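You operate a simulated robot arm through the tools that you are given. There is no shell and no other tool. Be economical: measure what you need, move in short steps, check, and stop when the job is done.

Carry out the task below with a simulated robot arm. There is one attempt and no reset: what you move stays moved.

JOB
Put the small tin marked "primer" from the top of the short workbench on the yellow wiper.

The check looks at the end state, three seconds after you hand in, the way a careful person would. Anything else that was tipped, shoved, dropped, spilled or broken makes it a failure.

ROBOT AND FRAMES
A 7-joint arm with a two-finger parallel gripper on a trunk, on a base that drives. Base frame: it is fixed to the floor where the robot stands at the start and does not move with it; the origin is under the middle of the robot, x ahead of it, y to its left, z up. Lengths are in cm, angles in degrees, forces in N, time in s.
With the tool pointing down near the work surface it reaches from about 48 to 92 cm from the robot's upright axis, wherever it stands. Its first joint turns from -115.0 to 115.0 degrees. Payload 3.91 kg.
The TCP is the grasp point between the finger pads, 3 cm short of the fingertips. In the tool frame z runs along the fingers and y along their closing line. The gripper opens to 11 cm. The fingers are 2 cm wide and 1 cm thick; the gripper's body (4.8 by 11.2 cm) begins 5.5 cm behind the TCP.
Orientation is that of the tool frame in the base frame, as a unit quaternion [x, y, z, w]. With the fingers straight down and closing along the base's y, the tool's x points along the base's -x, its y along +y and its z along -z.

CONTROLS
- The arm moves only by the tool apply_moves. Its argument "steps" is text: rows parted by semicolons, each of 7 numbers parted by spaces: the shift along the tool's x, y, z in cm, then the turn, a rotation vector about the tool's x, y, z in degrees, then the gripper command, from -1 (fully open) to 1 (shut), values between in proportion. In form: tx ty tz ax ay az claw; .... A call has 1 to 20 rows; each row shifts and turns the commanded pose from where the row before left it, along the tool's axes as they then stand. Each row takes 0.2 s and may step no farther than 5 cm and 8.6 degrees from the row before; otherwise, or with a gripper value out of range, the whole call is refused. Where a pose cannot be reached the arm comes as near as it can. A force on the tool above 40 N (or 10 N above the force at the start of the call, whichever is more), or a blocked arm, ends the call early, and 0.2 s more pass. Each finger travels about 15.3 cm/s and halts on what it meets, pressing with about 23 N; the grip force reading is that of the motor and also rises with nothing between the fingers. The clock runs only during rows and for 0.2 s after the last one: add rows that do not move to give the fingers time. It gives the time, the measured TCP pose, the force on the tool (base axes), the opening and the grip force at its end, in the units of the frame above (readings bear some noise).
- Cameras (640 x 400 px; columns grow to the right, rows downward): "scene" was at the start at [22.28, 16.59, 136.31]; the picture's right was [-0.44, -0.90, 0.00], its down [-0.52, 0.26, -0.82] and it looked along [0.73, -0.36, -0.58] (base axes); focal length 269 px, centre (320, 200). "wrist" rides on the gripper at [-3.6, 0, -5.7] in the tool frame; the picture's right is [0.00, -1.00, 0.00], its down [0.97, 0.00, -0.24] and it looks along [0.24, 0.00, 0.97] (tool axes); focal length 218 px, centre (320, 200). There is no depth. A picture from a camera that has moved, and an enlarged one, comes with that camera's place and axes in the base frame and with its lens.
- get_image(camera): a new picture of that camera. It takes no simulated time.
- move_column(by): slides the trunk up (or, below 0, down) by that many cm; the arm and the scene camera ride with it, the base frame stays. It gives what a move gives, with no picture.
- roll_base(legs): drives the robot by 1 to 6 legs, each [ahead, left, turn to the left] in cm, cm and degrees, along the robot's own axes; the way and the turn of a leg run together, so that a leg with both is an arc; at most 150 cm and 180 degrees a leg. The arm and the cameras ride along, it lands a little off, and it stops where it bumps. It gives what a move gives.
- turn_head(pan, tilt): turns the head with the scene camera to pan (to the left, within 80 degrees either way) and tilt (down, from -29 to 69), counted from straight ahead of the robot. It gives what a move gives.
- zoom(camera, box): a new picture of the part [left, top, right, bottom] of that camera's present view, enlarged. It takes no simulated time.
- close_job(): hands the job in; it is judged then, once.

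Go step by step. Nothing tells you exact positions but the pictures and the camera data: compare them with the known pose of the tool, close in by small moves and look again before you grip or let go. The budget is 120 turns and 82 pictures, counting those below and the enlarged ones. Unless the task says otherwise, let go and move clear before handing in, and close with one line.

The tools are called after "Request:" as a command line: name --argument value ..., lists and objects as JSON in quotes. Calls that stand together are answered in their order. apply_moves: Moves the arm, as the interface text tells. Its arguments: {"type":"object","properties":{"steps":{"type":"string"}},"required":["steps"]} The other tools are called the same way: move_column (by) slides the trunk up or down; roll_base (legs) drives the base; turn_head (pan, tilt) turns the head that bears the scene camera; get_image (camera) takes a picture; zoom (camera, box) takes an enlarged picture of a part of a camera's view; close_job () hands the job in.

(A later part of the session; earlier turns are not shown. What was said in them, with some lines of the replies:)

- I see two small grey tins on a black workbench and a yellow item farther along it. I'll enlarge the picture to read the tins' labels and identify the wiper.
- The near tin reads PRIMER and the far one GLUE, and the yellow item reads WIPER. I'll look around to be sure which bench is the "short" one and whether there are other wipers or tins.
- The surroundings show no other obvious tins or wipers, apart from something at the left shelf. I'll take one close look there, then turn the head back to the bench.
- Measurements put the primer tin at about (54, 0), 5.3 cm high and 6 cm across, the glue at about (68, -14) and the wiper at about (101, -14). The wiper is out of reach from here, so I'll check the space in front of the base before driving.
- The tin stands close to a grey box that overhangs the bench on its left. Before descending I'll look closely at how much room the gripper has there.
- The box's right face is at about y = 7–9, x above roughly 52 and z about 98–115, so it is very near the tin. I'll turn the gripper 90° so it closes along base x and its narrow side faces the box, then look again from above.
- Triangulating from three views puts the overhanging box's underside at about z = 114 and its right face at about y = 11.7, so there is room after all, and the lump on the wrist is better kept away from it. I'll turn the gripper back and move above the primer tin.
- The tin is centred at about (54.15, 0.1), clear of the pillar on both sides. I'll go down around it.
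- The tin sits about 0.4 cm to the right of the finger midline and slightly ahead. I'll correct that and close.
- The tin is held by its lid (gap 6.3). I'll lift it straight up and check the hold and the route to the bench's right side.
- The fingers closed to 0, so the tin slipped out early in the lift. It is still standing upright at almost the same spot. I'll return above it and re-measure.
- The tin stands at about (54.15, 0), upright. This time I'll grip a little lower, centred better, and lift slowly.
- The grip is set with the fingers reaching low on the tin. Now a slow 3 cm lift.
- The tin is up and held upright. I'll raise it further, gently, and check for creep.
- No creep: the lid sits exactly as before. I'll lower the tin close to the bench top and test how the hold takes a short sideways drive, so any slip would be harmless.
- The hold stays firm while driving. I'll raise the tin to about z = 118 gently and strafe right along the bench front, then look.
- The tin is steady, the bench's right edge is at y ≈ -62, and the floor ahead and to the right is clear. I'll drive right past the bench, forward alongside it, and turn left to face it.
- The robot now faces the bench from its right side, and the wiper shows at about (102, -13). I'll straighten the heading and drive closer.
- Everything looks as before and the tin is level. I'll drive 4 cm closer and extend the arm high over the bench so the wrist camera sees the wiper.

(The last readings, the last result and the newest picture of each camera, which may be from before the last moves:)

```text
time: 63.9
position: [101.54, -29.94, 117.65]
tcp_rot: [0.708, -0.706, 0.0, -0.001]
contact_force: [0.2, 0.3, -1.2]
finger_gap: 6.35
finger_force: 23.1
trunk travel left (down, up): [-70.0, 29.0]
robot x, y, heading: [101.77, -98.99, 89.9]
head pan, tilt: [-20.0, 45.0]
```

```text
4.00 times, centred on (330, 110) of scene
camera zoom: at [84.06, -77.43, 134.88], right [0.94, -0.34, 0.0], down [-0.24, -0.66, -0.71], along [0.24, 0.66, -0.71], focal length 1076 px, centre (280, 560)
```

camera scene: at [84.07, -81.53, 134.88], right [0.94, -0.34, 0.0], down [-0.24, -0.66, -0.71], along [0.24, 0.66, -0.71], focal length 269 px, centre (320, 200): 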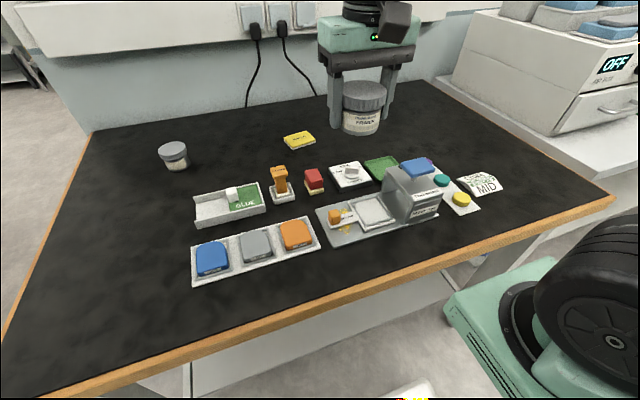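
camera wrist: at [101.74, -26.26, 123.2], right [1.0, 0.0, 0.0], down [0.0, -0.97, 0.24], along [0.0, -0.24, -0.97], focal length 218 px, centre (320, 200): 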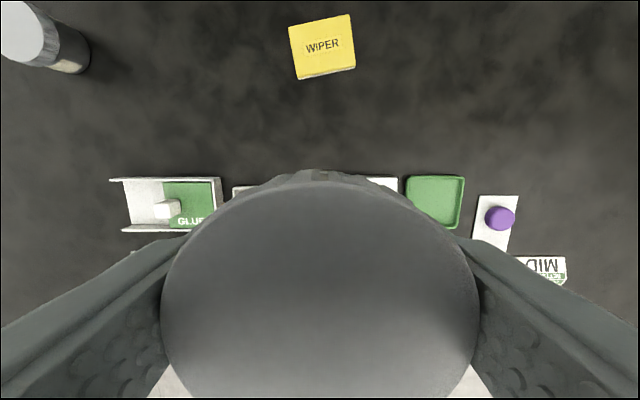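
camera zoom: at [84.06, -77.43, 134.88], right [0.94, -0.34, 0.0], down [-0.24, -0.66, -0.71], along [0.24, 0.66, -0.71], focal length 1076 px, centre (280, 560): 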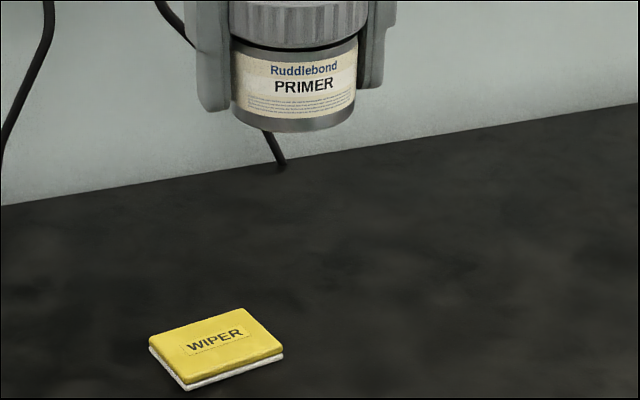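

The wiper's top face is centred at about (102.0, -13.8), roughly 8 × 6 cm, with its top at z ≈ 91.2. I'll move over it at height, then descend partway.

Request:
apply_moves --steps "-0.5 -0.2 0 0 0 0 1;-1.5 -0.2 0 0 0 0 1;-2 0 0 0 0 0 1;-2 0 0 0 0 0 1;-2 0 0 0 0 0 1;-2 0 0 0 0 0 1;-2 0 0 0 0 0 1;-2 0 0 0 0 0 1;-1.5 0 0 0 0 0 1;-0.6 0 0 0 0 0 1;0 0 1 0 0 0 1;0 0 2 0 0 0 1;0 0 2 0 0 0 1;0 0 2 0 0 0 1;0 0 2 0 0 0 1;0 0 2 0 0 0 1;0 0 2 0 0 0 1;0 0 2 0 0 0 1;0 0 1 0 0 0 1;0 0 0 0 0 0 1"

Request:
get_image --camera "wrist"

Request:
zoom --camera "scene" --box '[220, 80, 380, 180]'

```text
time: 68.1
position: [102.2, -13.94, 101.53]
tcp_rot: [0.708, -0.707, 0.0, -0.001]
contact_force: [0.8, -0.5, -2.0]
finger_gap: 6.34
finger_force: 23.3
trunk travel left (down, up): [-70.0, 29.0]
robot x, y, heading: [101.41, -99.16, 90.2]
head pan, tilt: [-20.0, 45.0]
```

```text
42 pictures are left
camera wrist: at [102.16, -10.23, 107.25], right [1.0, 0.0, 0.0], down [0.0, -0.97, 0.24], along [0.0, -0.24, -0.97], focal length 218 px, centre (320, 200)
```

wrist: 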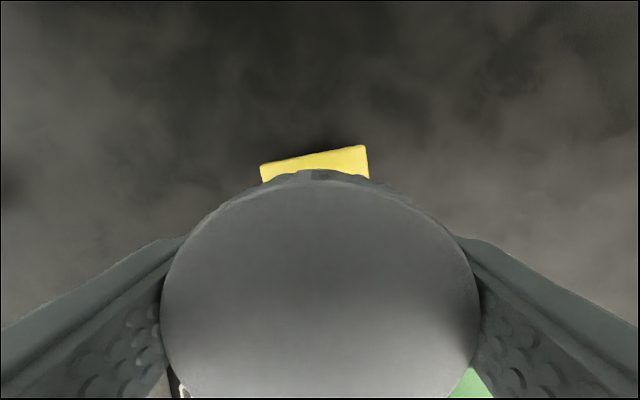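

```text
4.00 times, centred on (300, 130) of scene
camera zoom: at [84.06, -77.43, 134.88], right [0.94, -0.34, 0.0], down [-0.24, -0.66, -0.71], along [0.24, 0.66, -0.71], focal length 1076 px, centre (400, 480)
```

zoom: 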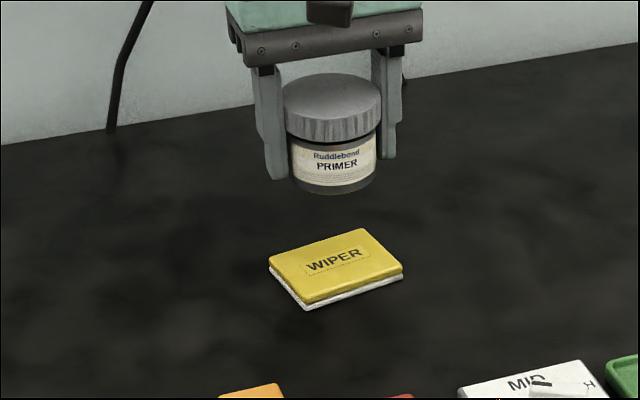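

The tin is centred over the wiper at (102.1, -13.9) within a few millimetres. I'll lower it slowly to just above the surface.

Request:
apply_moves --steps "0 0 1 0 0 0 1;0 0 1 0 0 0 1;0 0 1 0 0 0 1;0 0 1 0 0 0 1;0 0 0.8 0 0 0 1;0 0 0.5 0 0 0 1;0 0 0.5 0 0 0 1;0 0 0.3 0 0 0 1;0 0 0 0 0 0 1"

Request:
zoom --camera "scene" --box '[240, 90, 360, 165]'

Request:
get_image --camera "wrist"

```text
time: 70.1
position: [102.01, -14.13, 95.7]
tcp_rot: [0.707, -0.707, 0.0, 0.0]
contact_force: [-0.3, -0.5, -1.9]
finger_gap: 6.33
finger_force: 22.8
trunk travel left (down, up): [-70.0, 29.0]
robot x, y, heading: [101.54, -99.4, 90.0]
head pan, tilt: [-20.0, 45.0]
```

```text
5.33 times, centred on (300, 128) of scene
camera zoom: at [84.06, -77.42, 134.88], right [0.94, -0.34, 0.0], down [-0.24, -0.66, -0.71], along [0.24, 0.66, -0.71], focal length 1434 px, centre (427, 587)
```

zoom: 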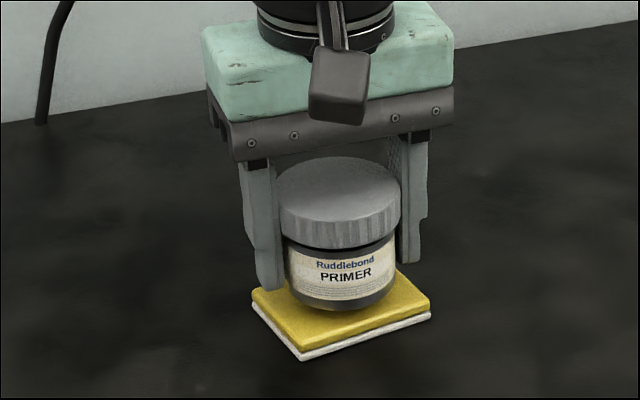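

```text
39 pictures are left
camera wrist: at [102.05, -10.29, 101.24], right [1.0, 0.0, 0.0], down [0.0, -0.97, 0.24], along [0.0, -0.24, -0.97], focal length 218 px, centre (320, 200)
```

wrist: 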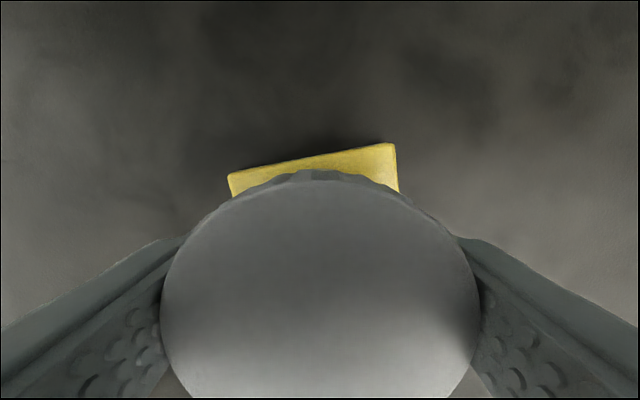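

The tin hovers about 1 cm above the wiper, well centred. I'll lower in small steps and watch the force.

Request:
apply_moves --steps "0 0 0.3 0 0 0 1;0 0 0.2 0 0 0 1;0 0 0.2 0 0 0 1;0 0 0 0 0 0 1"

Request:
apply_moves --steps "0 0 0.15 0 0 0 1;0 0 0 0 0 0 1"

Request:
apply_moves --steps "0 0 0.15 0 0 0 1;0 0 0 0 0 0 1"

Request:
zoom --camera "scene" --box '[240, 90, 360, 165]'

```text
time: 71.1
position: [101.94, -13.88, 94.78]
tcp_rot: [-0.707, 0.707, -0.001, 0.001]
contact_force: [-0.3, 0.6, -1.3]
finger_gap: 6.34
finger_force: 23.1
trunk travel left (down, up): [-70.0, 29.0]
robot x, y, heading: [101.73, -98.82, 90.2]
head pan, tilt: [-20.0, 45.0]
```

```text
time: 71.7
position: [102.06, -13.87, 94.89]
tcp_rot: [-0.707, 0.707, 0.0, 0.001]
contact_force: [0.7, 0.7, 2.0]
finger_gap: 6.33
finger_force: 23.0
trunk travel left (down, up): [-70.0, 29.0]
robot x, y, heading: [101.63, -99.36, 89.9]
head pan, tilt: [-20.0, 45.0]
```

```text
time: 72.3
position: [102.02, -13.99, 94.71]
tcp_rot: [-0.707, 0.707, 0.001, 0.001]
contact_force: [1.0, 3.8, 13.2]
finger_gap: 6.33
finger_force: 23.6
trunk travel left (down, up): [-70.0, 29.0]
robot x, y, heading: [101.9, -99.43, 90.2]
head pan, tilt: [-20.0, 45.0]
```

```text
5.33 times, centred on (300, 128) of scene
camera zoom: at [84.07, -77.47, 134.9], right [0.94, -0.34, 0.0], down [-0.24, -0.66, -0.71], along [0.24, 0.66, -0.71], focal length 1434 px, centre (427, 587)
```

zoom: 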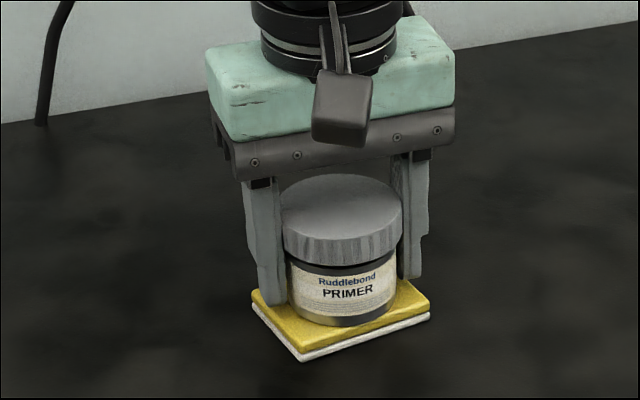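

The tin is resting on the wiper (about 13 N). I'll ease off slightly, open the fingers, and rise clear.

Request:
apply_moves --steps "0 0 -0.12 0 0 0 1;0 0 0 0 0 0 0.1;0 0 0 0 0 0 -0.1;0 0 0 0 0 0 -0.3;0 0 0 0 0 0 -0.6;0 0 0 0 0 0 -0.6"

Request:
zoom --camera "scene" --box '[240, 90, 360, 165]'

Request:
get_image --camera "wrist"

```text
time: 73.7
position: [102.02, -14.03, 94.61]
tcp_rot: [0.707, -0.707, 0.0, -0.001]
contact_force: [0.4, -0.1, -0.4]
finger_gap: 8.79
finger_force: 0.1
trunk travel left (down, up): [-70.0, 29.0]
robot x, y, heading: [101.61, -99.34, 89.9]
head pan, tilt: [-20.0, 45.0]
```

```text
5.33 times, centred on (300, 128) of scene
camera zoom: at [84.06, -77.43, 134.87], right [0.94, -0.34, 0.0], down [-0.24, -0.66, -0.71], along [0.24, 0.66, -0.71], focal length 1434 px, centre (427, 587)
```

zoom: 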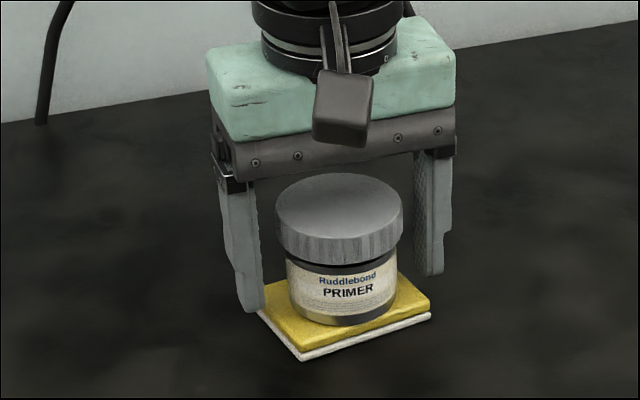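

```text
36 pictures are left
camera wrist: at [102.15, -10.34, 100.22], right [1.0, 0.0, 0.0], down [0.0, -0.97, 0.24], along [0.0, -0.24, -0.97], focal length 218 px, centre (320, 200)
```

wrist: 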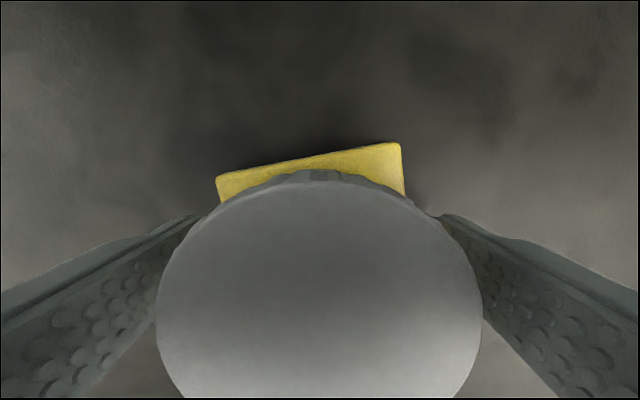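

The tin stands freely on the wiper, released. I'll rise straight up and check.

Request:
apply_moves --steps "0 0 -1 0 0 0 -0.6;0 0 -2 0 0 0 -0.6;0 0 -3 0 0 0 -0.6;0 0 -4 0 0 0 -0.6;0 0 -4 0 0 0 -0.6;0 0 -4 0 0 0 -0.6;0 0 -4 0 0 0 -0.6;0 0 0 0 0 0 -0.6"

Request:
get_image --camera "wrist"

Request:
get_image --camera "scene"

```text
time: 75.5
position: [102.1, -14.0, 116.85]
tcp_rot: [0.708, -0.706, 0.0, 0.001]
contact_force: [-0.1, -0.1, 0.3]
finger_gap: 8.81
finger_force: 0.0
trunk travel left (down, up): [-70.0, 29.0]
robot x, y, heading: [101.62, -99.24, 90.0]
head pan, tilt: [-20.0, 45.0]
```

```text
35 pictures are left
camera wrist: at [102.18, -10.42, 122.35], right [1.0, 0.0, 0.0], down [0.0, -0.97, 0.24], along [0.0, -0.24, -0.97], focal length 218 px, centre (320, 200)
```

wrist: 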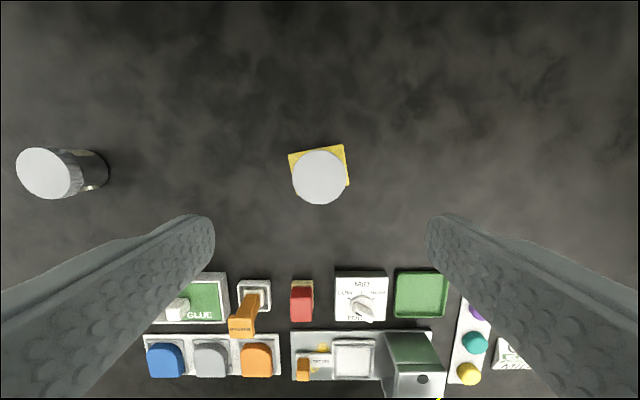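

```text
34 pictures are left
camera scene: at [84.06, -77.43, 134.88], right [0.94, -0.34, 0.0], down [-0.24, -0.66, -0.71], along [0.24, 0.66, -0.71], focal length 269 px, centre (320, 200)
```

scene: 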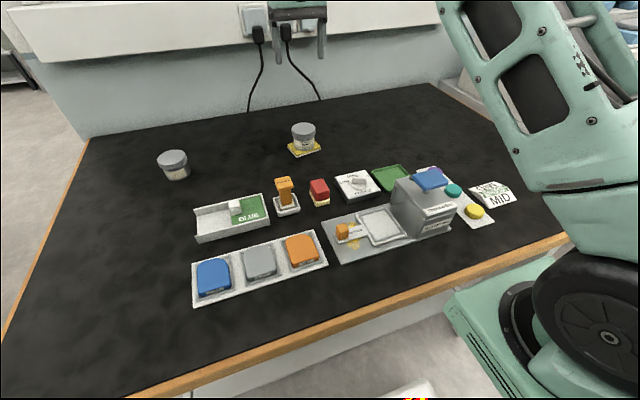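

The primer tin stands upright on the yellow wiper, the gripper is clear and everything else is where it was, so I'm handing in.

Request:
close_job

```text
The job is handed in.
```

The primer tin is standing upright on the yellow wiper, and the gripper is clear. The tin slipped out once on the first lift and landed upright where it had been. In the last pictures nothing else on the bench had moved.
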